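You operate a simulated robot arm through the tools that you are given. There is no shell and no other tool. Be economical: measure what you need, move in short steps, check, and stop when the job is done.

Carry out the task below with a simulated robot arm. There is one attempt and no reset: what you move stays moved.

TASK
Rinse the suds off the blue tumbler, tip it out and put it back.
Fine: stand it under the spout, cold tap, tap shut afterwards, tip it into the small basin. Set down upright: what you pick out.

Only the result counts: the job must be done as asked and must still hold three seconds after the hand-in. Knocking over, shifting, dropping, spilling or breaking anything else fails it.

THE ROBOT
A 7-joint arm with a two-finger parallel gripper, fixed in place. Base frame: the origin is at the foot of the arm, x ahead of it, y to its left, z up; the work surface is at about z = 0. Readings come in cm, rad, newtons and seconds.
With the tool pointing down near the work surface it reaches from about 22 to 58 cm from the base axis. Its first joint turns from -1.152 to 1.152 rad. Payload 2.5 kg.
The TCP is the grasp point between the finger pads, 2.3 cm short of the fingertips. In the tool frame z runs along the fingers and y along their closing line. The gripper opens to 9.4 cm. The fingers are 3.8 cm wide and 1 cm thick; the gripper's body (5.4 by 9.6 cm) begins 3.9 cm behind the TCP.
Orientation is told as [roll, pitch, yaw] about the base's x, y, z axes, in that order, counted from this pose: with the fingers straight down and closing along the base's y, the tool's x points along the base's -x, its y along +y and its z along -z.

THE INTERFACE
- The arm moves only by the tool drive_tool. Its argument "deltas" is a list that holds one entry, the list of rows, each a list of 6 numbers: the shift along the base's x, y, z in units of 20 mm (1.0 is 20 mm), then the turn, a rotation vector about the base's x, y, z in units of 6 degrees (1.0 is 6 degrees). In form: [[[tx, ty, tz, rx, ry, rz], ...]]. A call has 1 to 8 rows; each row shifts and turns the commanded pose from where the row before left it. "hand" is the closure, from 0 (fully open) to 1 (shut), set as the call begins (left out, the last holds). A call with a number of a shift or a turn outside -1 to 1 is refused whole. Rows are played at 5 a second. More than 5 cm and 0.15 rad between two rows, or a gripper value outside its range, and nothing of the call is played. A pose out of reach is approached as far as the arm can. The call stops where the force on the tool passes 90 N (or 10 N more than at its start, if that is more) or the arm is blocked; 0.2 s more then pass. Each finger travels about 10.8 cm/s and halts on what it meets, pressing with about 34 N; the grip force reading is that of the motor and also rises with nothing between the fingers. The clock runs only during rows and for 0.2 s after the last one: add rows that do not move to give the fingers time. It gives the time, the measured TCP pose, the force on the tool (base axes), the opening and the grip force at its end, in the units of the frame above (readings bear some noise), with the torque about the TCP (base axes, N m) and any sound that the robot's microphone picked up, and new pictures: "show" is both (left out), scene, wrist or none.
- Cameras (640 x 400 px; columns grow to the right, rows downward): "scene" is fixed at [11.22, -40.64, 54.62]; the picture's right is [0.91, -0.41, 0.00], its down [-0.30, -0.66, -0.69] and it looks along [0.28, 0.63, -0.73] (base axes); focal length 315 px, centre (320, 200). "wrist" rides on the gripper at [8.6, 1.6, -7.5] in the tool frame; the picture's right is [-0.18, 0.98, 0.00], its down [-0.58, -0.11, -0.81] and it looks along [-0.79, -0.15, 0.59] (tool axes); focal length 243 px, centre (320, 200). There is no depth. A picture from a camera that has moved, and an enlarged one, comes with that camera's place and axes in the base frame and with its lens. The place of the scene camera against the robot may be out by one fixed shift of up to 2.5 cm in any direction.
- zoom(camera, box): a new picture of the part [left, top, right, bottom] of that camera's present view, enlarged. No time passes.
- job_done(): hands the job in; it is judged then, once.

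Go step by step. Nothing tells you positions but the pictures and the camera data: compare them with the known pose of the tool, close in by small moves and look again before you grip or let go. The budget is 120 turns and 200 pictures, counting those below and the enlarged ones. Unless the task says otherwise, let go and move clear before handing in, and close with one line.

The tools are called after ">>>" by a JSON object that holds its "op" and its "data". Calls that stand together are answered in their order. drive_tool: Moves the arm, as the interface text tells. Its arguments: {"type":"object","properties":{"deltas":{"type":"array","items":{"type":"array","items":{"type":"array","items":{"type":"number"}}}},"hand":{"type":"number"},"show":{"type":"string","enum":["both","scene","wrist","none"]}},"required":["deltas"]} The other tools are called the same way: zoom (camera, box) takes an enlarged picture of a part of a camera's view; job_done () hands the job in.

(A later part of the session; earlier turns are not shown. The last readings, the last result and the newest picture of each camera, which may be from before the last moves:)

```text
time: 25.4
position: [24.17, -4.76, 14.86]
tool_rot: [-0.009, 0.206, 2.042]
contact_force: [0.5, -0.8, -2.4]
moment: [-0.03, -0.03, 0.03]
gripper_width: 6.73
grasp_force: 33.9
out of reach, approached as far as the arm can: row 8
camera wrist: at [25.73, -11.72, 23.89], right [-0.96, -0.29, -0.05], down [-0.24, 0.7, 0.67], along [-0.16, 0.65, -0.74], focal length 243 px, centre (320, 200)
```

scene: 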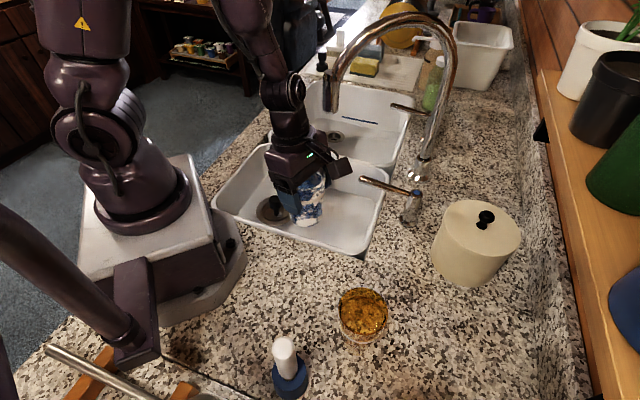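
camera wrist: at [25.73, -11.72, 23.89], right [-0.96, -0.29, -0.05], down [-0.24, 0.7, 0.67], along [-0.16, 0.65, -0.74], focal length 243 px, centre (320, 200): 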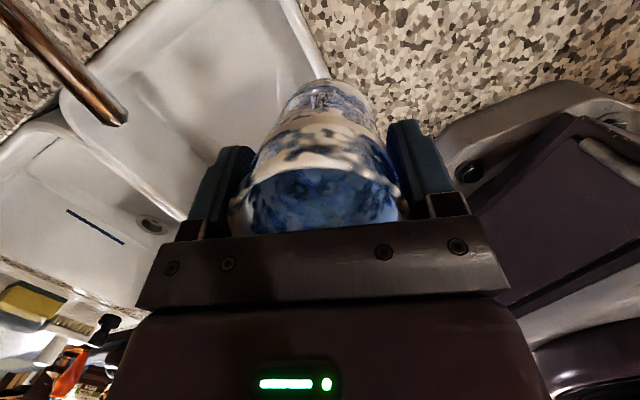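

>>> {"op": "drive_tool", "data": {"deltas": [[[-0.1, 0.9, 0, 0, 0, 0], [-0.1, 0.9, 0, 0, 0, 0], [-0.1, 0.9, 0, 0, 0, 0], [-0.1, 0.9, 0, 0, 0, 0], [-0.1, 0.9, 0, 0, 0, 0], [0, 0.9, 0, 0, 0, 0], [0, 0.9, 0, 0, 0, 0], [0, 0.9, 0, 0, 0, 0]]]}}

```text
time: 27.2
position: [23.14, 9.62, 14.77]
tool_rot: [-0.008, 0.207, 2.041]
contact_force: [-0.5, 0.3, -2.5]
moment: [-0.01, -0.01, 0.04]
gripper_width: 6.77
grasp_force: 34.1
camera wrist: at [24.74, 2.57, 23.8], right [-0.96, -0.29, -0.05], down [-0.24, 0.7, 0.67], along [-0.16, 0.65, -0.74], focal length 243 px, centre (320, 200)
```

scene: 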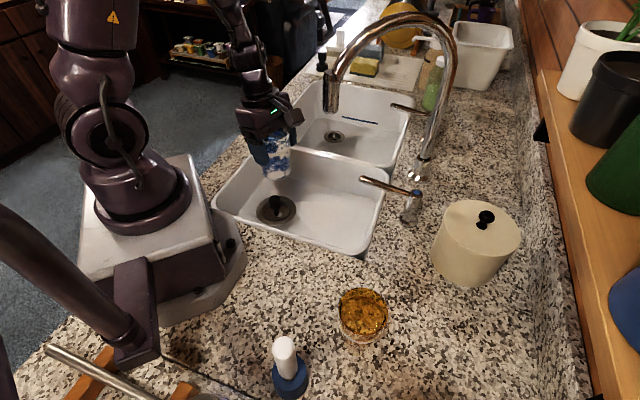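
wrist: 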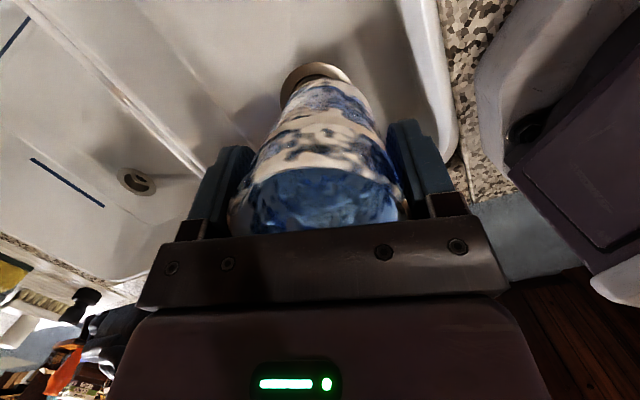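

The cup is over the near basin beside the drain. I lower diagonally into the basin toward the spout, camera passing under the outlet.

>>> {"op": "drive_tool", "data": {"deltas": [[[0.4, 0.2, -0.8, 0, 0, 0], [0.4, 0.2, -0.8, 0, 0, 0], [0.5, 0.2, -0.8, 0, 0, 0], [0.5, 0.2, -0.8, 0, 0, 0], [0.5, 0.2, -0.8, 0, 0, 0], [0.5, 0.2, -0.8, 0, 0, 0]]]}}

>>> {"op": "zoom", "data": {"camera": "scene", "box": [200, 60, 440, 260]}}

```text
time: 28.6
position: [28.66, 12.09, 5.5]
tool_rot: [-0.01, 0.207, 2.04]
contact_force: [-0.3, 0.1, -2.3]
moment: [-0.01, 0.01, -0.02]
gripper_width: 6.74
grasp_force: 33.8
camera wrist: at [30.21, 4.99, 14.47], right [-0.96, -0.29, -0.05], down [-0.24, 0.7, 0.67], along [-0.16, 0.65, -0.74], focal length 243 px, centre (320, 200)
```

scene: 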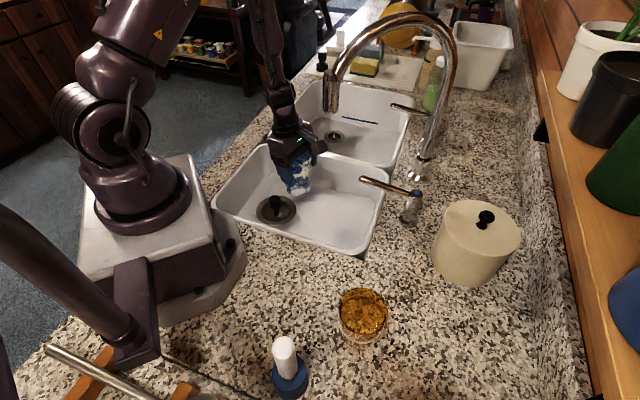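
wrist: 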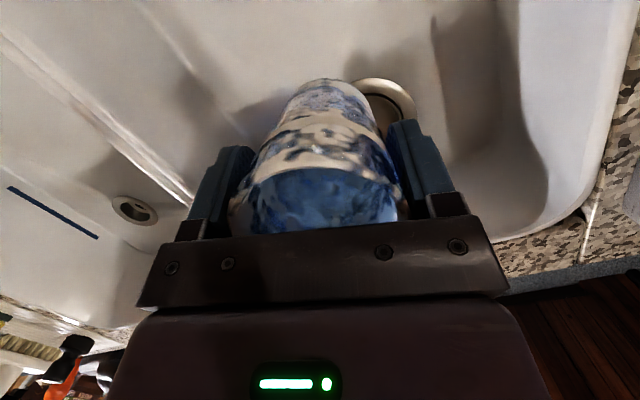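

```text
2.00 times, centred on (320, 160) of scene
camera zoom: at [11.22, -40.64, 54.62], right [0.91, -0.41, 0.0], down [-0.3, -0.66, -0.69], along [0.28, 0.63, -0.73], focal length 630 px, centre (320, 280)
```

zoom: 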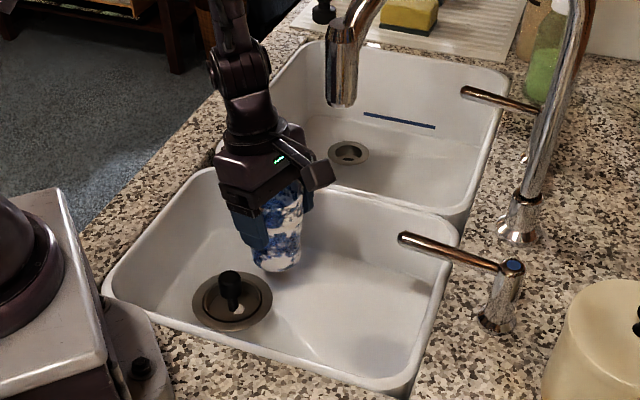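

>>> {"op": "drive_tool", "data": {"deltas": [[[0, 0, -0.5, 0, 0, 0], [0, 0, -0.5, 0, 0, 0], [0, 0, -0.3, 0, 0, 0], [0, 0, 0, 0, 0, 0]]], "show": "none"}}

>>> {"op": "drive_tool", "data": {"deltas": [[[0, 0, -0.3, 0, 0, 0], [0, 0, -0.3, 0, 0, 0], [0, 0, 0, 0, 0, 0]]]}}

>>> {"op": "zoom", "data": {"camera": "scene", "box": [200, 60, 440, 260]}}

```text
time: 29.6
position: [28.6, 12.1, 2.94]
tool_rot: [-0.009, 0.208, 2.042]
contact_force: [0.7, 0.1, -2.4]
moment: [-0.01, -0.02, 0.01]
gripper_width: 6.77
grasp_force: 33.4
```

```text
time: 30.4
position: [28.7, 12.05, 1.73]
tool_rot: [-0.012, 0.207, 2.041]
contact_force: [0.0, 0.8, -2.5]
moment: [-0.03, 0.01, -0.02]
gripper_width: 6.74
grasp_force: 33.9
camera wrist: at [30.2, 4.98, 10.73], right [-0.96, -0.29, -0.05], down [-0.24, 0.7, 0.67], along [-0.16, 0.65, -0.74], focal length 243 px, centre (320, 200)
```

scene: 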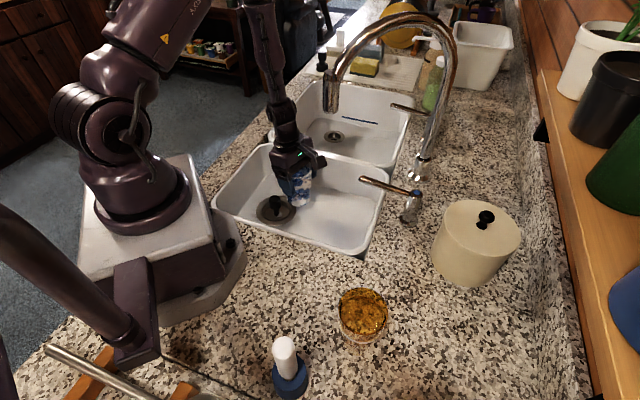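
wrist: 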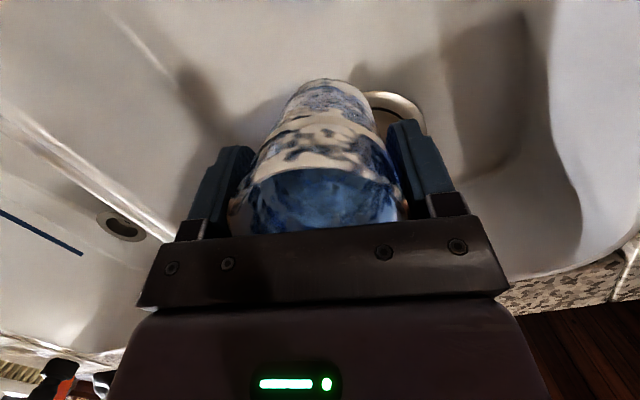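

```text
2.00 times, centred on (320, 160) of scene
camera zoom: at [11.23, -40.64, 54.62], right [0.91, -0.41, 0.0], down [-0.3, -0.66, -0.69], along [0.28, 0.63, -0.73], focal length 630 px, centre (320, 280)
```

zoom: 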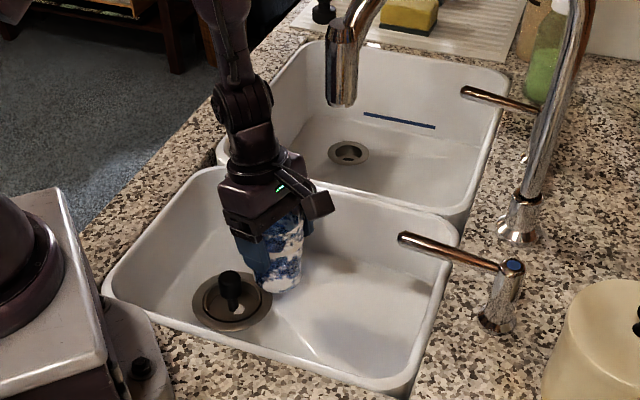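

>>> {"op": "drive_tool", "data": {"deltas": [[[0.3, -0.5, -0.25, 0, 0, 0], [0.3, -0.5, -0.25, 0, 0, 0], [0.3, -0.5, -0.25, 0, 0, 0], [0.2, -0.5, -0.25, 0, 0, 0], [0, 0, 0, 0, 0, 0]]], "show": "none"}}

>>> {"op": "drive_tool", "data": {"deltas": [[[0, 0, -0.3, 0, 0, 0], [0, 0, -0.3, 0, 0, 0], [0, 0, 0, 0, 0, 0]]]}}

>>> {"op": "zoom", "data": {"camera": "scene", "box": [240, 60, 440, 260]}}

```text
time: 31.6
position: [30.74, 8.33, -0.37]
tool_rot: [-0.012, 0.209, 2.04]
contact_force: [0.3, -0.4, -2.5]
moment: [0.0, -0.04, 0.02]
gripper_width: 6.72
grasp_force: 33.8
```

```text
time: 32.4
position: [30.74, 8.22, -1.43]
tool_rot: [-0.009, 0.209, 2.041]
contact_force: [0.0, 0.0, -2.0]
moment: [0.0, 0.01, 0.02]
gripper_width: 6.75
grasp_force: 33.3
camera wrist: at [32.39, 1.24, 7.46], right [-0.96, -0.29, -0.05], down [-0.24, 0.7, 0.67], along [-0.16, 0.65, -0.74], focal length 243 px, centre (320, 200)
```

scene: 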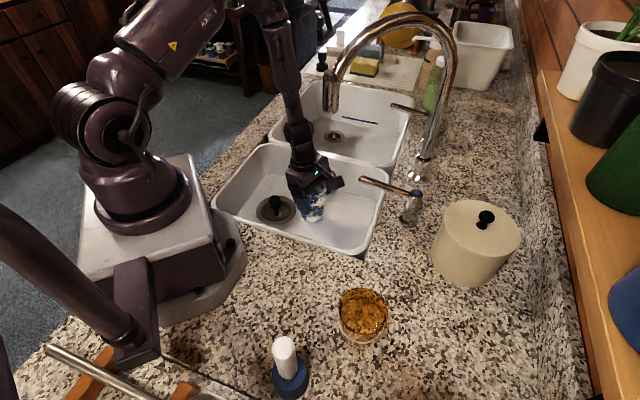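
wrist: 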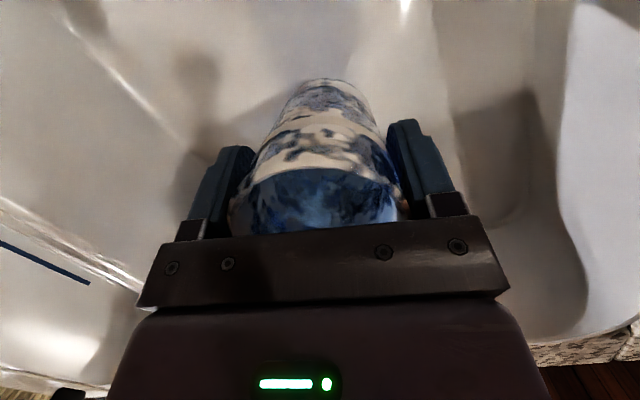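

```text
2.00 times, centred on (340, 160) of scene
camera zoom: at [11.23, -40.64, 54.62], right [0.91, -0.41, 0.0], down [-0.3, -0.66, -0.69], along [0.28, 0.63, -0.73], focal length 630 px, centre (280, 280)
```

zoom: 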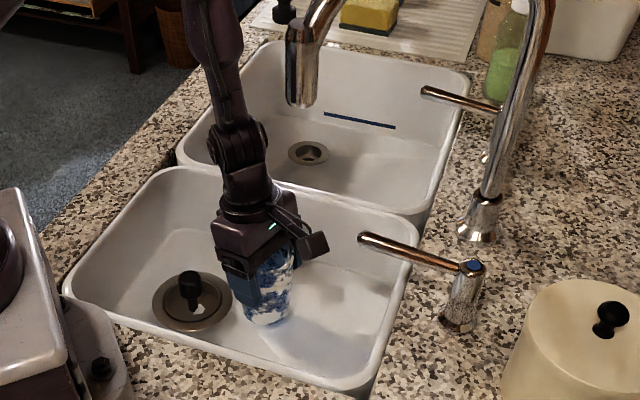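

>>> {"op": "drive_tool", "data": {"deltas": [[[0.2, -0.4, -0.3, 0, 0, 0], [0.2, -0.4, -0.3, 0, 0, 0], [0, 0, -0.2, 0, 0, 0], [0, 0, 0, 0, 0, 0]]], "show": "none"}}

>>> {"op": "drive_tool", "data": {"deltas": [[[0, 0, -0.25, 0, 0, 0], [0, 0, -0.25, 0, 0, 0], [0, 0, 0, 0, 0, 0]]]}}

>>> {"op": "zoom", "data": {"camera": "scene", "box": [240, 60, 440, 260]}}

```text
time: 33.4
position: [31.7, 6.66, -3.06]
tool_rot: [-0.01, 0.208, 2.041]
contact_force: [-0.7, -0.1, -2.8]
moment: [0.04, -0.01, 0.01]
gripper_width: 6.77
grasp_force: 34.0
```

```text
time: 34.2
position: [31.79, 6.63, -3.93]
tool_rot: [-0.011, 0.21, 2.041]
contact_force: [-5.3, 0.3, 15.7]
moment: [0.02, -0.08, 0.03]
gripper_width: 6.76
grasp_force: 33.8
camera wrist: at [33.38, -0.48, 4.94], right [-0.96, -0.29, -0.05], down [-0.24, 0.7, 0.67], along [-0.16, 0.65, -0.74], focal length 243 px, centre (320, 200)
```

scene: 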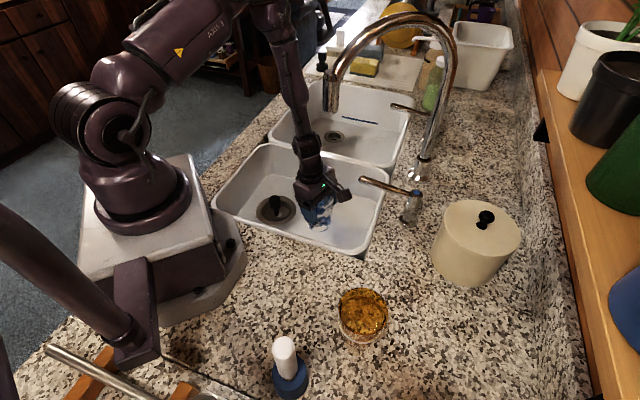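
wrist: 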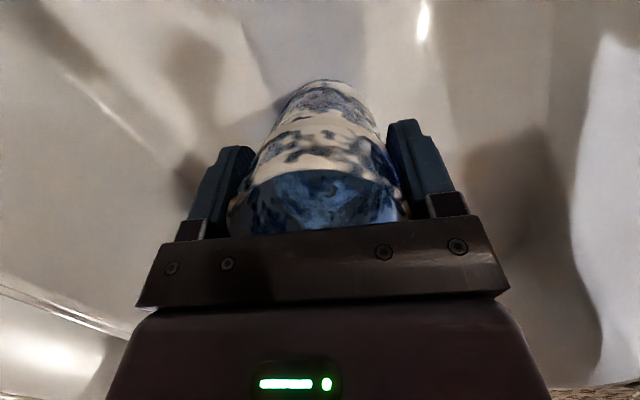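

```text
2.00 times, centred on (340, 160) of scene
camera zoom: at [11.22, -40.64, 54.62], right [0.91, -0.41, 0.0], down [-0.3, -0.66, -0.69], along [0.28, 0.63, -0.73], focal length 630 px, centre (280, 280)
```

zoom: 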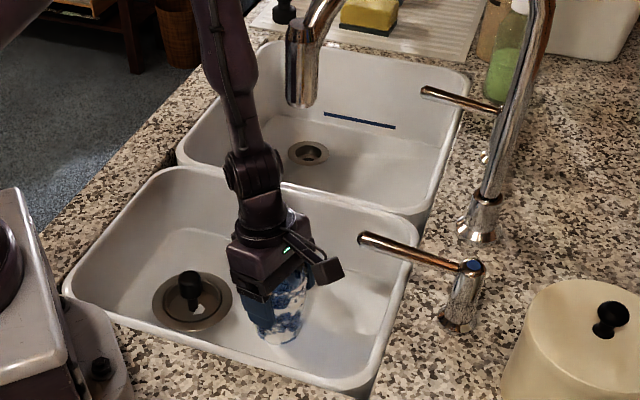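

Floor contact at TCP z≈-3.8 (basin floor ≈-10.9). I lift a few mm, slide the last 1.5 cm to be under the outlet, and check clearance to the spout.

>>> {"op": "drive_tool", "data": {"deltas": [[[0, 0, 0.35, 0, 0, 0], [0.2, -0.35, 0, 0, 0, 0], [0.2, -0.35, 0, 0, 0, 0], [0, 0, 0, 0, 0, 0]]], "show": "scene"}}

>>> {"op": "zoom", "data": {"camera": "scene", "box": [260, 60, 400, 240]}}

```text
time: 35.2
position: [32.45, 5.14, -3.36]
tool_rot: [-0.011, 0.208, 2.039]
contact_force: [0.9, -0.4, -3.3]
moment: [-0.01, 0.02, 0.02]
gripper_width: 6.76
grasp_force: 34.4
```

scene: 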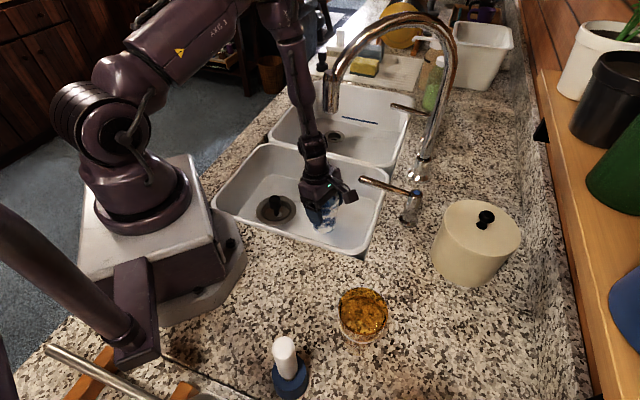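

```text
2.22 times, centred on (330, 150) of scene
camera zoom: at [11.23, -40.64, 54.62], right [0.91, -0.41, 0.0], down [-0.3, -0.66, -0.69], along [0.28, 0.63, -0.73], focal length 700 px, centre (298, 311)
```

zoom: 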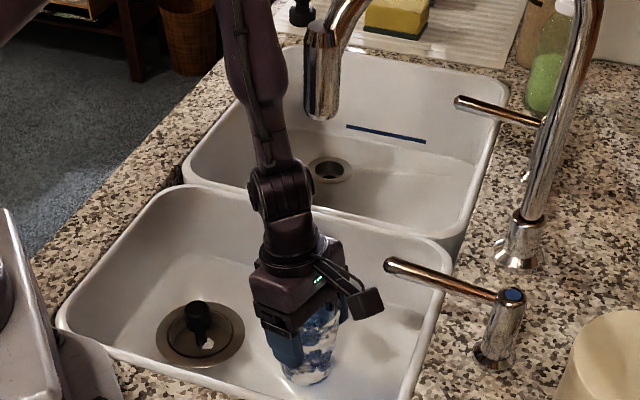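

Clear of the spout. I set it down and release.

>>> {"op": "drive_tool", "data": {"deltas": [[[0, 0, -0.15, 0, 0, 0], [0, 0, -0.1, 0, 0, 0], [0, 0, 0, 0, 0, 0]]], "show": "none"}}

>>> {"op": "drive_tool", "data": {"deltas": [[[0, 0, 0, 0, 0, 0], [0, 0, 0, 0, 0, 0], [0, 0, 0, 0, 0, 0]]], "hand": 0}}

>>> {"op": "zoom", "data": {"camera": "scene", "box": [260, 60, 400, 240]}}

```text
time: 36.0
position: [32.42, 5.19, -3.92]
tool_rot: [-0.01, 0.208, 2.042]
contact_force: [1.2, -0.6, -2.2]
moment: [0.0, 0.01, 0.01]
gripper_width: 6.71
grasp_force: 34.3
```

```text
time: 36.8
position: [32.46, 5.2, -3.82]
tool_rot: [-0.012, 0.208, 2.04]
contact_force: [-0.4, 0.3, 0.4]
moment: [-0.02, -0.02, 0.0]
gripper_width: 9.39
grasp_force: 0.1
camera wrist: at [34.07, -1.83, 5.12], right [-0.96, -0.29, -0.05], down [-0.24, 0.7, 0.67], along [-0.16, 0.65, -0.74], focal length 243 px, centre (320, 200)
```

scene: 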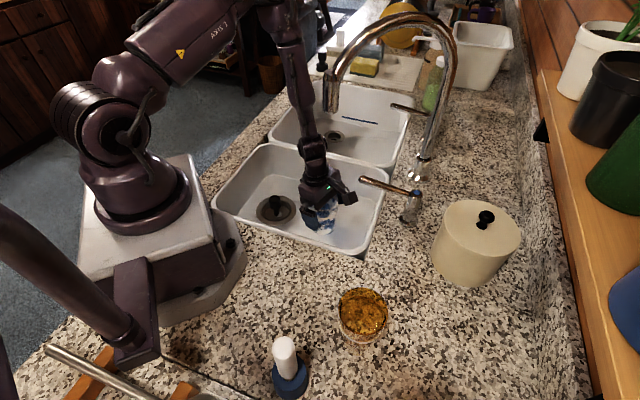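
wrist: 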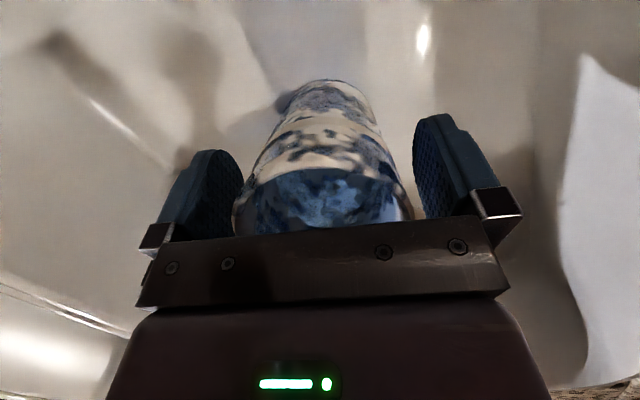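

```text
2.22 times, centred on (330, 150) of scene
camera zoom: at [11.22, -40.64, 54.62], right [0.91, -0.41, 0.0], down [-0.3, -0.66, -0.69], along [0.28, 0.63, -0.73], focal length 700 px, centre (298, 311)
```

zoom: 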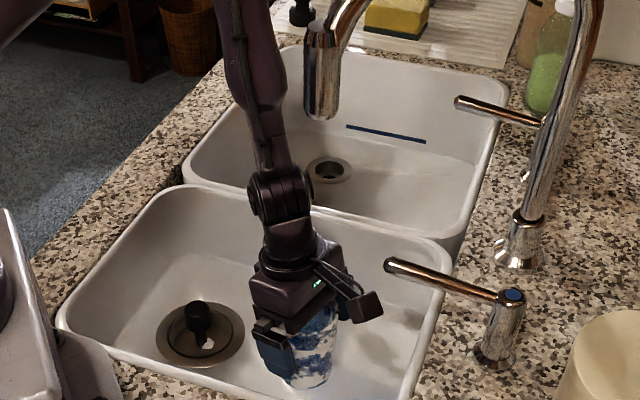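

>>> {"op": "drive_tool", "data": {"deltas": [[[-0.22, 0.45, 0.1, 0, 0, 0], [-0.45, 0.89, 0.1, 0, 0, 0], [-0.45, 0.89, 0.1, 0, 0, 0], [-0.45, 0.89, 0.2, 0, 0, 0], [-0.45, 0.7, 0.8, 0, 0, 0], [-0.4, 0.3, 1, 0, 0, 0], [-0.4, 0, 1, 0, 0, 0], [-0.4, 0, 1, 0, 0, 0]]]}}

>>> {"op": "zoom", "data": {"camera": "scene", "box": [260, 60, 400, 240]}}

```text
time: 38.6
position: [25.79, 13.45, 4.67]
tool_rot: [-0.011, 0.209, 2.041]
contact_force: [0.6, 0.6, -0.8]
moment: [0.01, 0.02, 0.03]
gripper_width: 9.37
grasp_force: 0.0
camera wrist: at [27.42, 6.4, 13.47], right [-0.96, -0.29, -0.05], down [-0.24, 0.7, 0.67], along [-0.16, 0.65, -0.74], focal length 243 px, centre (320, 200)
```

scene: 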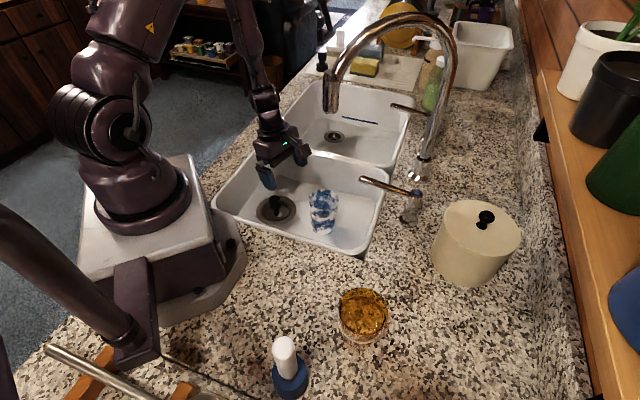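
wrist: 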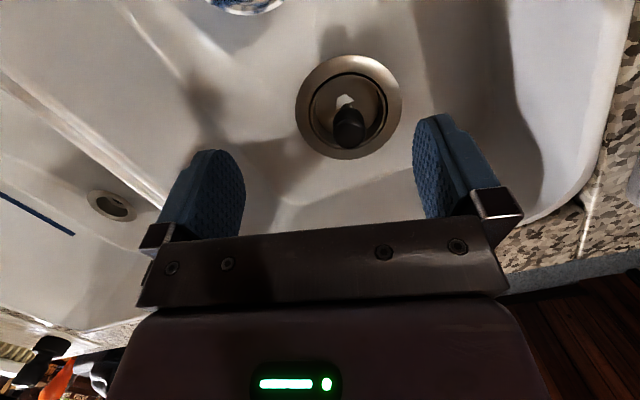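

```text
2.22 times, centred on (330, 150) of scene
camera zoom: at [11.23, -40.64, 54.62], right [0.91, -0.41, 0.0], down [-0.3, -0.66, -0.69], along [0.28, 0.63, -0.73], focal length 700 px, centre (298, 311)
```

zoom: 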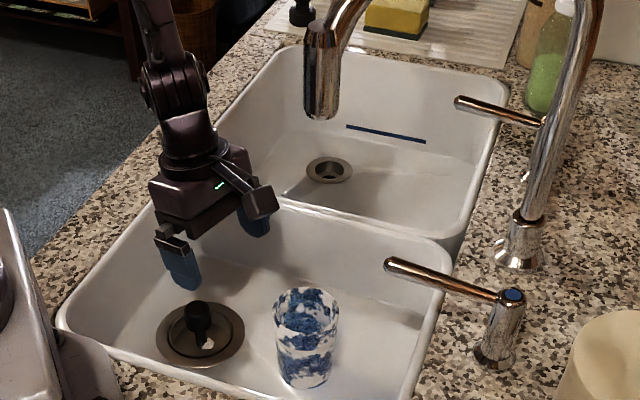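

The tumbler stands upright under the outlet. Now I take the hand out on the base side and bring it to the cold lever.

>>> {"op": "drive_tool", "data": {"deltas": [[[-0.5, 0, 1, 0, 0, 0], [-0.5, 0, 1, 0, 0, 0], [-0.3, 0, 1, 0, 0, 0], [-0.2, -0.2, 1, 0, 0, 0], [0, -0.6, 1, 0, 0, 0], [0, -1, 1, 0, 0, 0], [0, -1, 0.5, 0, 0, 0], [0, -1, 0.4, 0, 0, 0]]], "show": "scene"}}

>>> {"op": "drive_tool", "data": {"deltas": [[[0, -1, 0, 0.89, 0.454, 0], [0, -1, 0, 0.89, 0.454, 0], [0, -1, 0, 0.89, 0.454, 0], [0, -1, 0, 0, 0, 0], [0.2, -1, 0, 0, 0, 0], [0.4, -1, 0, 0, 0, 0], [0.6, -0.6, 0, 0, 0, 0], [0.8, -0.2, 0, 0, 0, 0]]]}}

```text
time: 40.4
position: [23.02, 5.67, 18.46]
tool_rot: [-0.011, 0.208, 2.041]
contact_force: [0.1, -0.5, -0.2]
moment: [-0.01, 0.03, 0.0]
gripper_width: 9.4
grasp_force: 0.0
```

scene: 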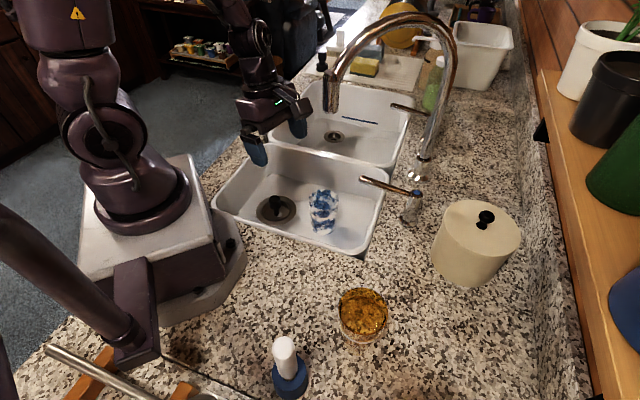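

```text
time: 42.2
position: [27.12, -7.68, 18.59]
tool_rot: [-0.011, -0.104, 2.04]
contact_force: [0.5, 0.2, -0.1]
moment: [0.03, 0.02, -0.01]
gripper_width: 9.4
grasp_force: 0.1
camera wrist: at [29.86, -16.91, 24.95], right [-0.96, -0.28, 0.01], down [-0.13, 0.49, 0.86], along [-0.25, 0.83, -0.5], focal length 243 px, centre (320, 200)
```

scene: 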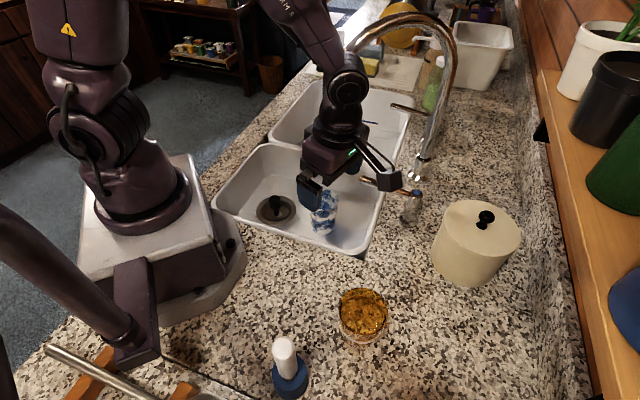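
wrist: 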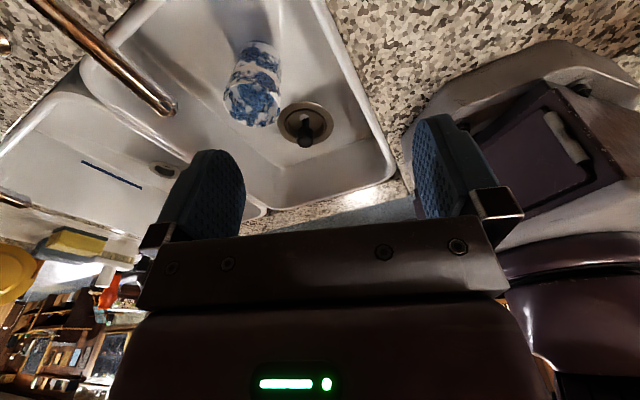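

>>> {"op": "zoom", "data": {"camera": "wrist", "box": [160, 20, 320, 160]}}

>>> {"op": "zoom", "data": {"camera": "scene", "box": [280, 170, 360, 250]}}

```text
2.86 times, centred on (240, 90) of wrist
camera zoom: at [29.86, -16.91, 24.95], right [-0.96, -0.28, 0.01], down [-0.13, 0.49, 0.86], along [-0.25, 0.83, -0.5], focal length 693 px, centre (549, 514)
```

zoom: 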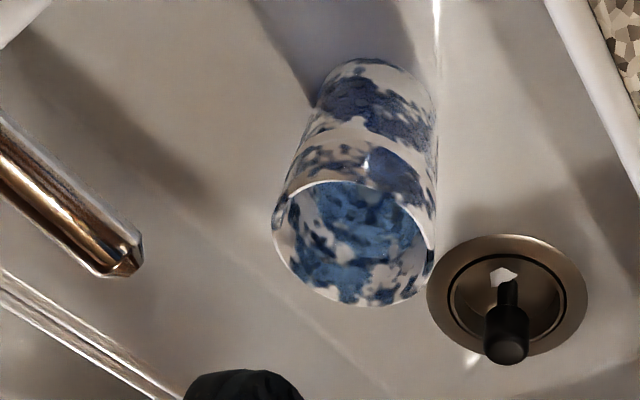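

```text
5.00 times, centred on (320, 210) of scene
camera zoom: at [11.22, -40.64, 54.62], right [0.91, -0.41, 0.0], down [-0.3, -0.66, -0.69], along [0.28, 0.63, -0.73], focal length 1574 px, centre (320, 150)
```

zoom: 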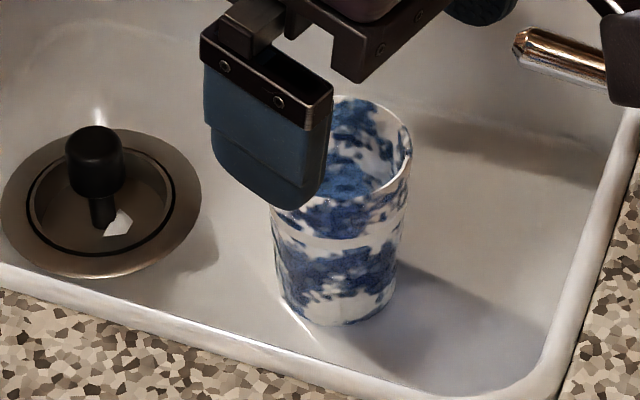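

Cup is upright with its mouth under the outlet. I go to a straddling position over the cold lever.

>>> {"op": "drive_tool", "data": {"deltas": [[[0.9, 0.3, 0, 0, 0, 0], [0.9, 0.3, 0, 0, 0, 0], [0.9, 0.35, 0, 0, 0, 0], [0.9, 0.35, 0, 0, 0, 0], [0.9, 0.35, 0, 0, 0, 0], [0.9, 0.4, 0, 0, 0, 0], [0.8, 0.4, 0, 0, 0, 0], [0, 0, -0.8, 0, 0, 0]]]}}

>>> {"op": "zoom", "data": {"camera": "scene", "box": [300, 60, 480, 240]}}

```text
time: 44.0
position: [39.34, -3.15, 16.87]
tool_rot: [-0.011, -0.105, 2.041]
contact_force: [-0.2, 0.0, -1.0]
moment: [-0.03, 0.0, -0.03]
gripper_width: 9.4
grasp_force: 0.0
camera wrist: at [42.06, -12.32, 23.31], right [-0.96, -0.28, 0.01], down [-0.13, 0.49, 0.86], along [-0.25, 0.83, -0.5], focal length 243 px, centre (320, 200)
```

scene: 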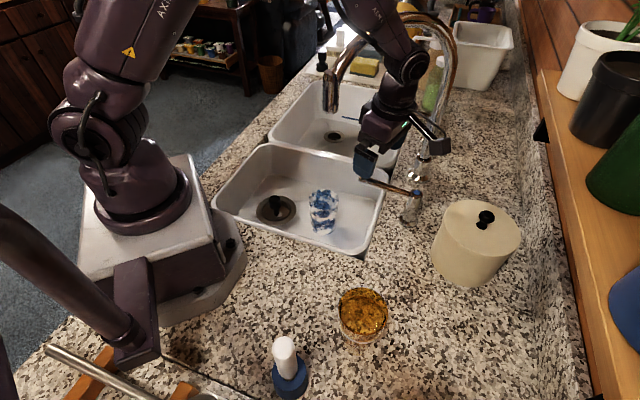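
wrist: 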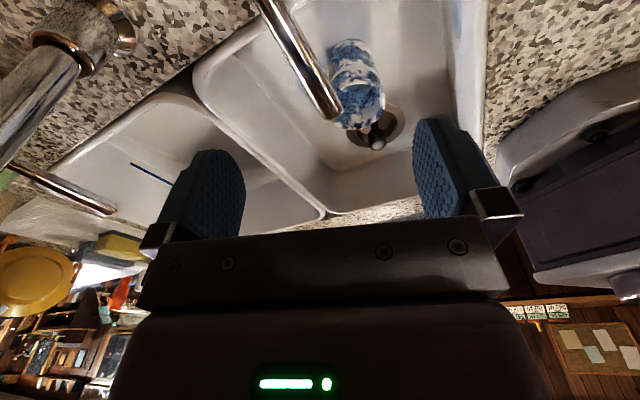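

```text
2.22 times, centred on (390, 150) of scene
camera zoom: at [11.23, -40.64, 54.62], right [0.91, -0.41, 0.0], down [-0.3, -0.66, -0.69], along [0.28, 0.63, -0.73], focal length 700 px, centre (164, 311)
```

zoom: 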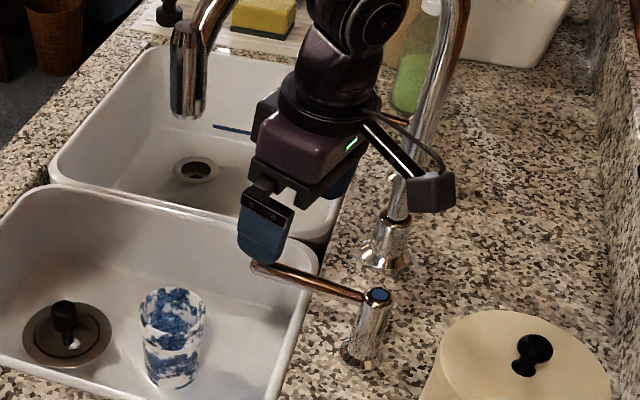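

>>> {"op": "drive_tool", "data": {"deltas": [[[0, 0, -0.8, 0, 0, 0], [0, 0, -0.8, 0, 0, 0], [0, 0, -0.8, 0, 0, 0], [0, 0, -0.8, 0, 0, 0], [0, 0, -0.6, 0, 0, 0]]]}}

>>> {"op": "zoom", "data": {"camera": "scene", "box": [300, 60, 480, 240]}}

```text
time: 45.2
position: [39.29, -2.86, 9.31]
tool_rot: [-0.011, -0.102, 2.04]
contact_force: [-0.1, -0.2, 0.7]
moment: [-0.03, -0.01, 0.01]
gripper_width: 9.41
grasp_force: 0.1
camera wrist: at [42.03, -12.14, 15.6], right [-0.96, -0.28, 0.01], down [-0.13, 0.49, 0.86], along [-0.25, 0.83, -0.5], focal length 243 px, centre (320, 200)
```

scene: 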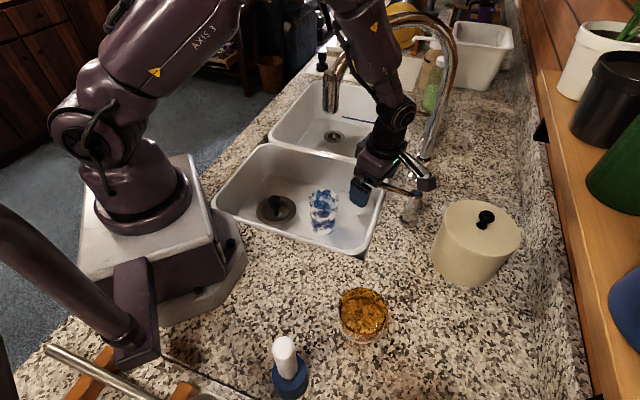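
wrist: 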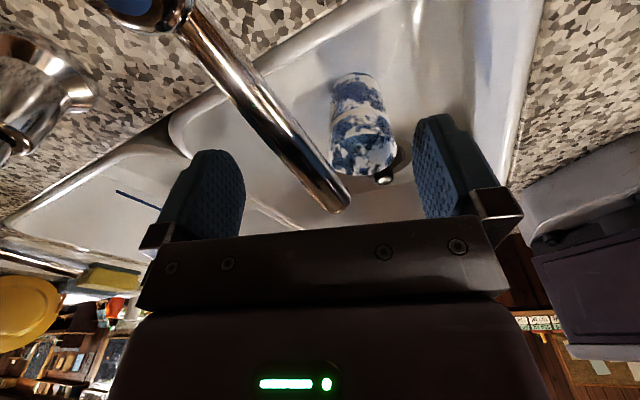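

```text
2.22 times, centred on (390, 150) of scene
camera zoom: at [11.22, -40.64, 54.62], right [0.91, -0.41, 0.0], down [-0.3, -0.66, -0.69], along [0.28, 0.63, -0.73], focal length 700 px, centre (164, 311)
```

zoom: 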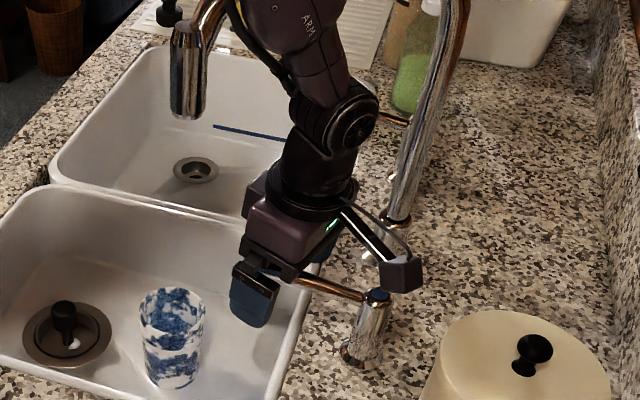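

The lever sits between the fingers. I narrow the gap around it and then nudge it gently, watching forces, sound and water.

>>> {"op": "drive_tool", "data": {"deltas": [[[0, 0, 0, 0, 0, 0], [0, 0, 0, 0, 0, 0], [0, 0, 0, 0, 0, 0]]], "hand": 0.58, "show": "none"}}

>>> {"op": "drive_tool", "data": {"deltas": [[[0.36, 0.34, 0, 0, 0, 0], [0.36, 0.34, 0, 0, 0, 0], [0.2, 0.18, 0, 0, 0, 0], [0, 0, 0, 0, 0, 0]]]}}

```text
time: 46.0
position: [39.48, -3.0, 9.2]
tool_rot: [-0.012, -0.104, 2.04]
contact_force: [-0.6, 0.0, -0.6]
moment: [-0.01, 0.0, 0.02]
gripper_width: 3.94
grasp_force: 0.1
```

```text
time: 47.0
position: [40.84, -1.72, 9.28]
tool_rot: [0.008, -0.101, 2.036]
contact_force: [-25.7, -30.8, 3.2]
moment: [0.06, 0.32, 1.13]
gripper_width: 5.55
grasp_force: 18.5
camera wrist: at [43.63, -10.87, 15.59], right [-0.96, -0.28, 0.02], down [-0.12, 0.49, 0.86], along [-0.25, 0.82, -0.51], focal length 243 px, centre (320, 200)
```

scene: 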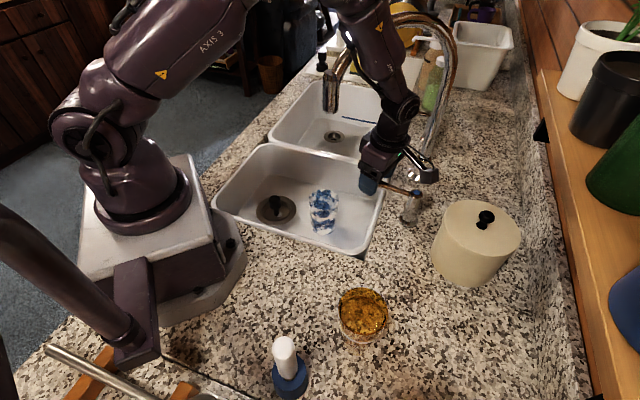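
wrist: 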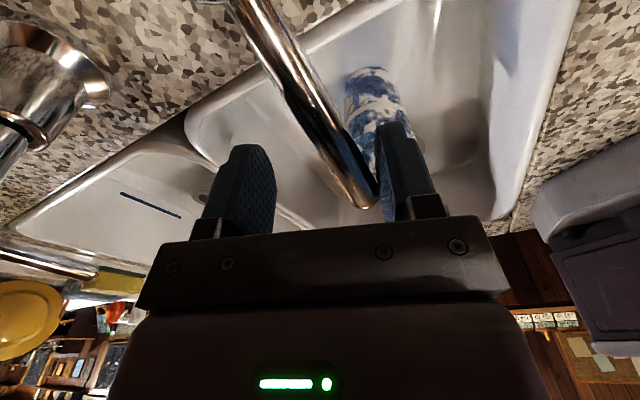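

That way it is against a stop (lever did not move, ~40 N). I reverse and push it the other way.

>>> {"op": "drive_tool", "data": {"deltas": [[[-0.36, -0.34, 0, 0, 0, 0], [-0.36, -0.34, 0, 0, 0, 0], [-0.36, -0.34, 0, 0, 0, 0], [-0.3, -0.28, 0, 0, 0, 0], [-0.2, -0.18, 0, 0, 0, 0], [0, 0, 0, 0, 0, 0]]]}}

```text
time: 48.4
position: [38.09, -4.08, 9.33]
tool_rot: [-0.011, -0.105, 2.041]
contact_force: [0.6, 0.4, 0.1]
moment: [0.0, -0.02, 0.01]
gripper_width: 3.98
grasp_force: 0.4
camera wrist: at [40.8, -13.38, 15.71], right [-0.96, -0.28, 0.01], down [-0.13, 0.49, 0.86], along [-0.25, 0.83, -0.5], focal length 243 px, centre (320, 200)
```

scene: 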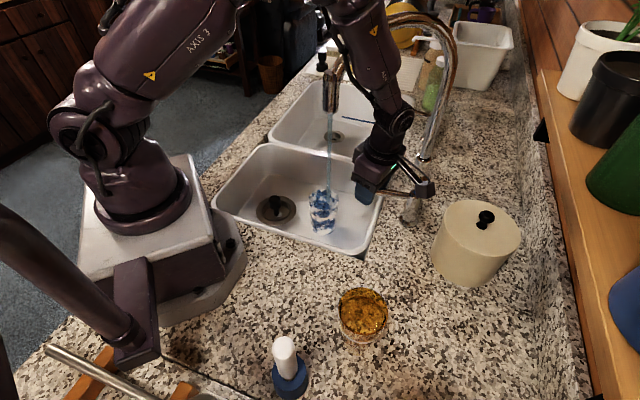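
wrist: 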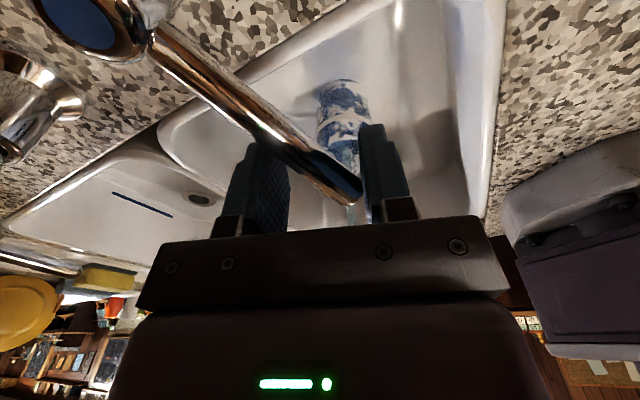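

Water is running from the spout. I check that the stream lands in the tumbler.

>>> {"op": "zoom", "data": {"camera": "scene", "box": [280, 80, 380, 250]}}

>>> {"op": "zoom", "data": {"camera": "scene", "box": [295, 175, 355, 240]}}

>>> {"op": "zoom", "data": {"camera": "wrist", "box": [280, 60, 420, 220]}}

```text
2.35 times, centred on (330, 165) of scene
camera zoom: at [11.22, -40.64, 54.62], right [0.91, -0.41, 0.0], down [-0.3, -0.66, -0.69], along [0.28, 0.63, -0.73], focal length 741 px, centre (296, 282)
```

zoom: 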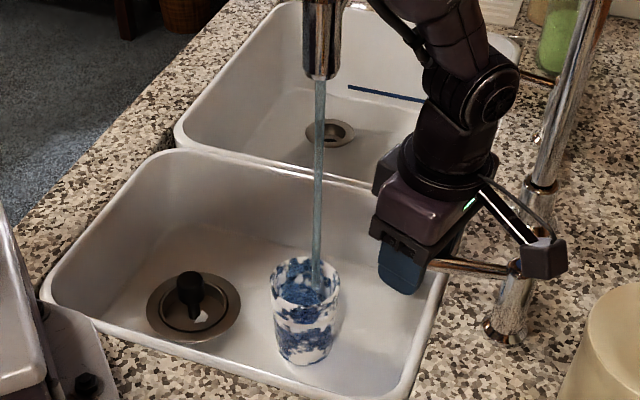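

```text
6.15 times, centred on (325, 208) of scene
camera zoom: at [11.22, -40.64, 54.62], right [0.91, -0.41, 0.0], down [-0.3, -0.66, -0.69], along [0.28, 0.63, -0.73], focal length 1937 px, centre (289, 154)
```

zoom: 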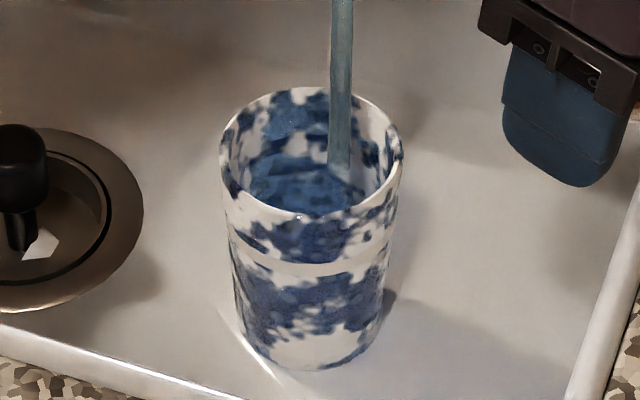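

```text
2.50 times, centred on (350, 140) of wrist
camera zoom: at [40.8, -13.38, 15.71], right [-0.96, -0.28, 0.01], down [-0.13, 0.49, 0.86], along [-0.25, 0.83, -0.5], focal length 606 px, centre (245, 350)
```

zoom: 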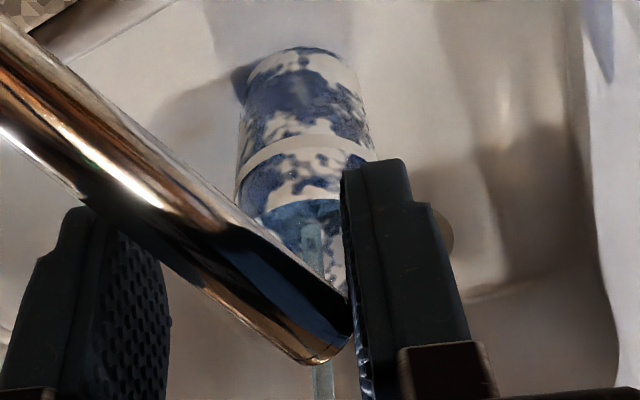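

The stream goes into the cup. I let it run a bit and look again.

>>> {"op": "drive_tool", "data": {"deltas": [[[0, 0, 0, 0, 0, 0], [0, 0, 0, 0, 0, 0], [0, 0, 0, 0, 0, 0], [0, 0, 0, 0, 0, 0], [0, 0, 0, 0, 0, 0], [0, 0, 0, 0, 0, 0], [0, 0, 0, 0, 0, 0], [0, 0, 0, 0, 0, 0]]], "show": "none"}}

>>> {"op": "zoom", "data": {"camera": "scene", "box": [295, 175, 355, 240]}}

```text
time: 50.2
position: [38.02, -4.24, 9.37]
tool_rot: [-0.01, -0.105, 2.041]
contact_force: [-0.7, 0.6, -0.8]
moment: [0.0, -0.01, 0.01]
gripper_width: 3.97
grasp_force: 0.6
```

```text
6.15 times, centred on (325, 208) of scene
camera zoom: at [11.22, -40.64, 54.62], right [0.91, -0.41, 0.0], down [-0.3, -0.66, -0.69], along [0.28, 0.63, -0.73], focal length 1937 px, centre (289, 154)
```

zoom: 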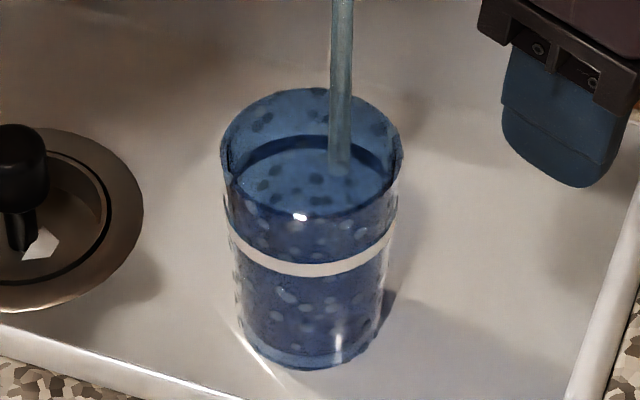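

The suds are off and the cup is nearly full. I shut the tap now.

>>> {"op": "drive_tool", "data": {"deltas": [[[0.36, 0.34, 0, 0, 0, 0], [0.36, 0.34, 0, 0, 0, 0], [0.36, 0.34, 0, 0, 0, 0], [0.25, 0.23, 0, 0, 0, 0], [0, 0, 0, 0, 0, 0]]]}}

>>> {"op": "zoom", "data": {"camera": "scene", "box": [295, 175, 355, 240]}}

```text
time: 51.4
position: [40.75, -1.94, 9.14]
tool_rot: [-0.002, -0.103, 2.037]
contact_force: [-15.9, -25.0, 5.5]
moment: [0.07, 0.33, 0.88]
gripper_width: 5.05
grasp_force: 12.9
camera wrist: at [43.37, -11.16, 15.56], right [-0.96, -0.28, 0.02], down [-0.13, 0.49, 0.86], along [-0.25, 0.83, -0.51], focal length 243 px, centre (320, 200)
```

scene: 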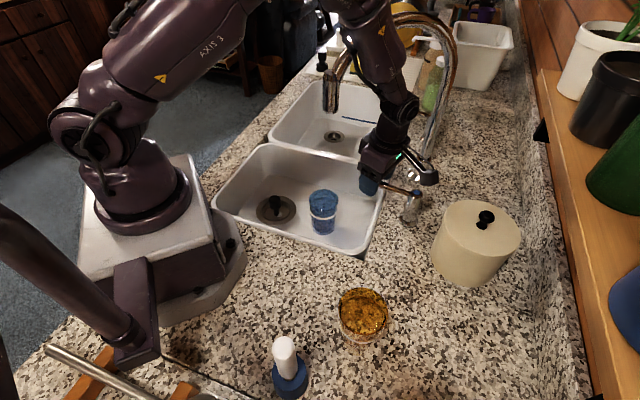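
wrist: 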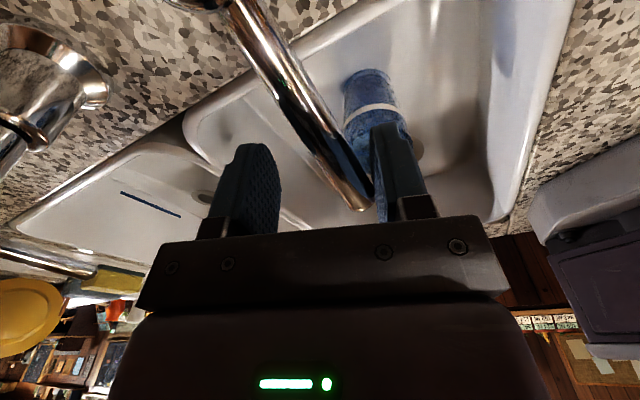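

```text
6.15 times, centred on (325, 208) of scene
camera zoom: at [11.22, -40.64, 54.62], right [0.91, -0.41, 0.0], down [-0.3, -0.66, -0.69], along [0.28, 0.63, -0.73], focal length 1937 px, centre (289, 154)
```

zoom: 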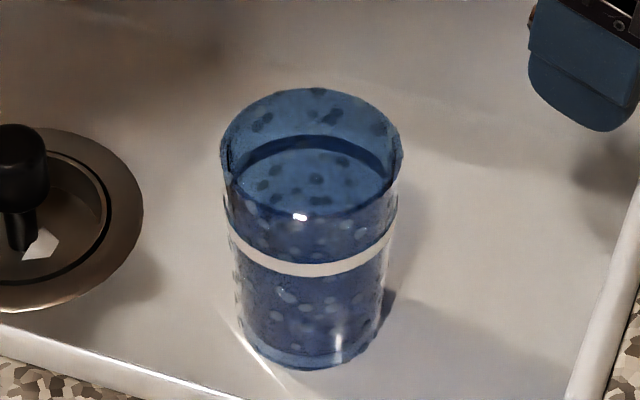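

Tap is shut. I re-centre around the lever so as not to drag it and rise clear.

>>> {"op": "drive_tool", "data": {"deltas": [[[-0.3, -0.28, 0, 0, 0, 0], [-0.34, -0.31, 0, 0, 0, 0], [0, 0, 0.5, 0, 0, 0], [0, 0, 1, 0, 0, 0], [0, 0, 1, 0, 0, 0], [0, 0, 1, 0, 0, 0], [0, 0, 1, 0, 0, 0]]], "show": "scene"}}

>>> {"op": "zoom", "data": {"camera": "scene", "box": [280, 60, 460, 250]}}

```text
time: 53.0
position: [39.64, -3.02, 18.36]
tool_rot: [-0.009, -0.108, 2.04]
contact_force: [0.6, 0.4, 0.1]
moment: [0.0, -0.02, -0.02]
gripper_width: 3.97
grasp_force: 0.1
```

scene: 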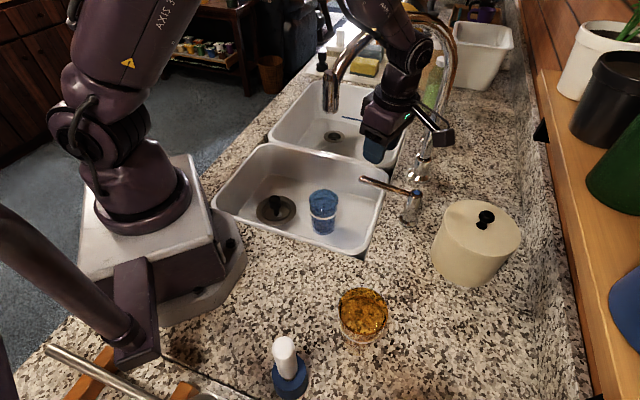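

```text
2.11 times, centred on (370, 155) of scene
camera zoom: at [11.23, -40.64, 54.62], right [0.91, -0.41, 0.0], down [-0.3, -0.66, -0.69], along [0.28, 0.63, -0.73], focal length 663 px, centre (215, 295)
```

zoom: 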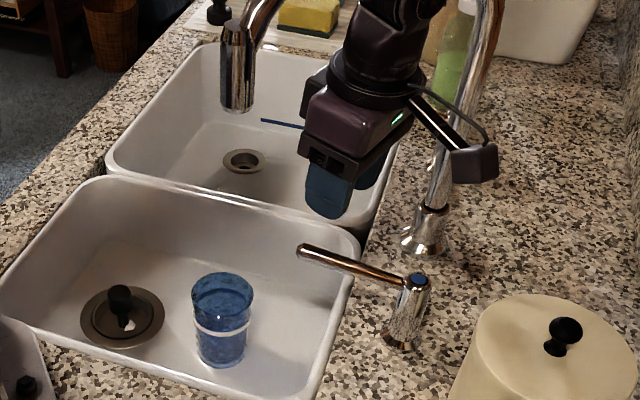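

Water off and lever where it was. I retrace to the base side of the spout, restoring the 12° lean.

>>> {"op": "drive_tool", "data": {"deltas": [[[-0.9, -0.35, 0, 0, 0, 0], [-0.9, -0.35, 0, 0, 0, 0], [-0.9, -0.35, 0, 0, 0, 0], [-0.9, -0.35, 0, 0, 0, 0], [-0.9, -0.35, 0, 0, 0, 0], [-0.9, -0.3, 0, 0, 0, 0], [-0.9, -0.2, 0, 0, 0, 0], [-0.8, 0.3, 0, 0, 0, 0]]], "hand": 0, "show": "none"}}

>>> {"op": "drive_tool", "data": {"deltas": [[[-0.4, 0.8, 0, 0, 0, 0], [-0.3, 1, 0.2, -0.89, -0.454, 0], [-0.1, 1, 0.2, -0.89, -0.454, 0], [0, 1, 0.2, -0.89, -0.454, 0], [0, 1, 0.2, 0, 0, 0], [0, 1, 0.2, 0, 0, 0], [0, 1, 0.2, 0, 0, 0], [0, 1, 0.2, 0, 0, 0]]]}}

```text
time: 54.8
position: [25.29, -6.75, 18.28]
tool_rot: [-0.01, -0.105, 2.04]
contact_force: [-0.3, 0.1, -0.7]
moment: [-0.05, -0.01, -0.02]
gripper_width: 9.39
grasp_force: 0.1
```

```text
time: 56.6
position: [23.82, 8.83, 21.03]
tool_rot: [-0.009, 0.208, 2.039]
contact_force: [-0.2, -0.1, 0.0]
moment: [0.01, 0.01, 0.03]
gripper_width: 9.4
grasp_force: 0.1
camera wrist: at [25.37, 1.84, 30.03], right [-0.96, -0.29, -0.05], down [-0.24, 0.7, 0.67], along [-0.16, 0.65, -0.74], focal length 243 px, centre (320, 200)
```

scene: 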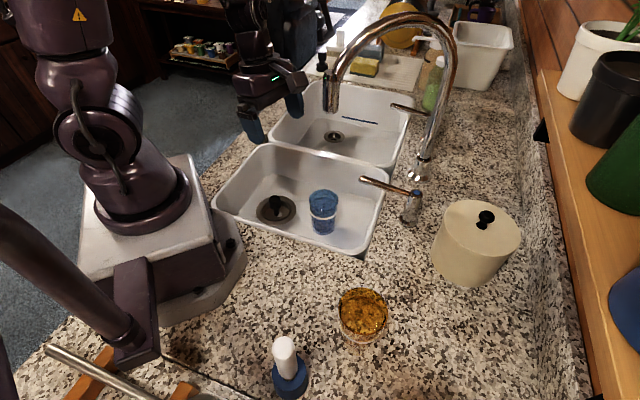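
wrist: 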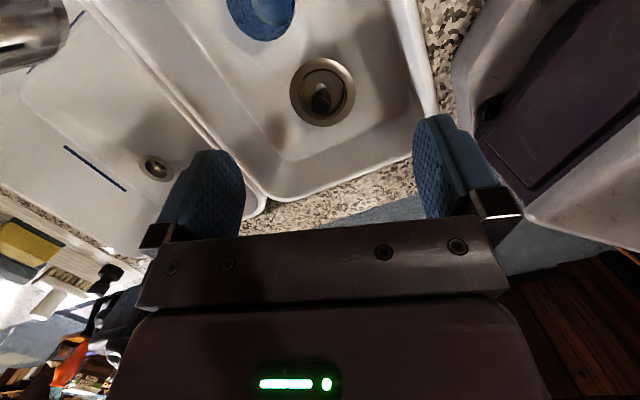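

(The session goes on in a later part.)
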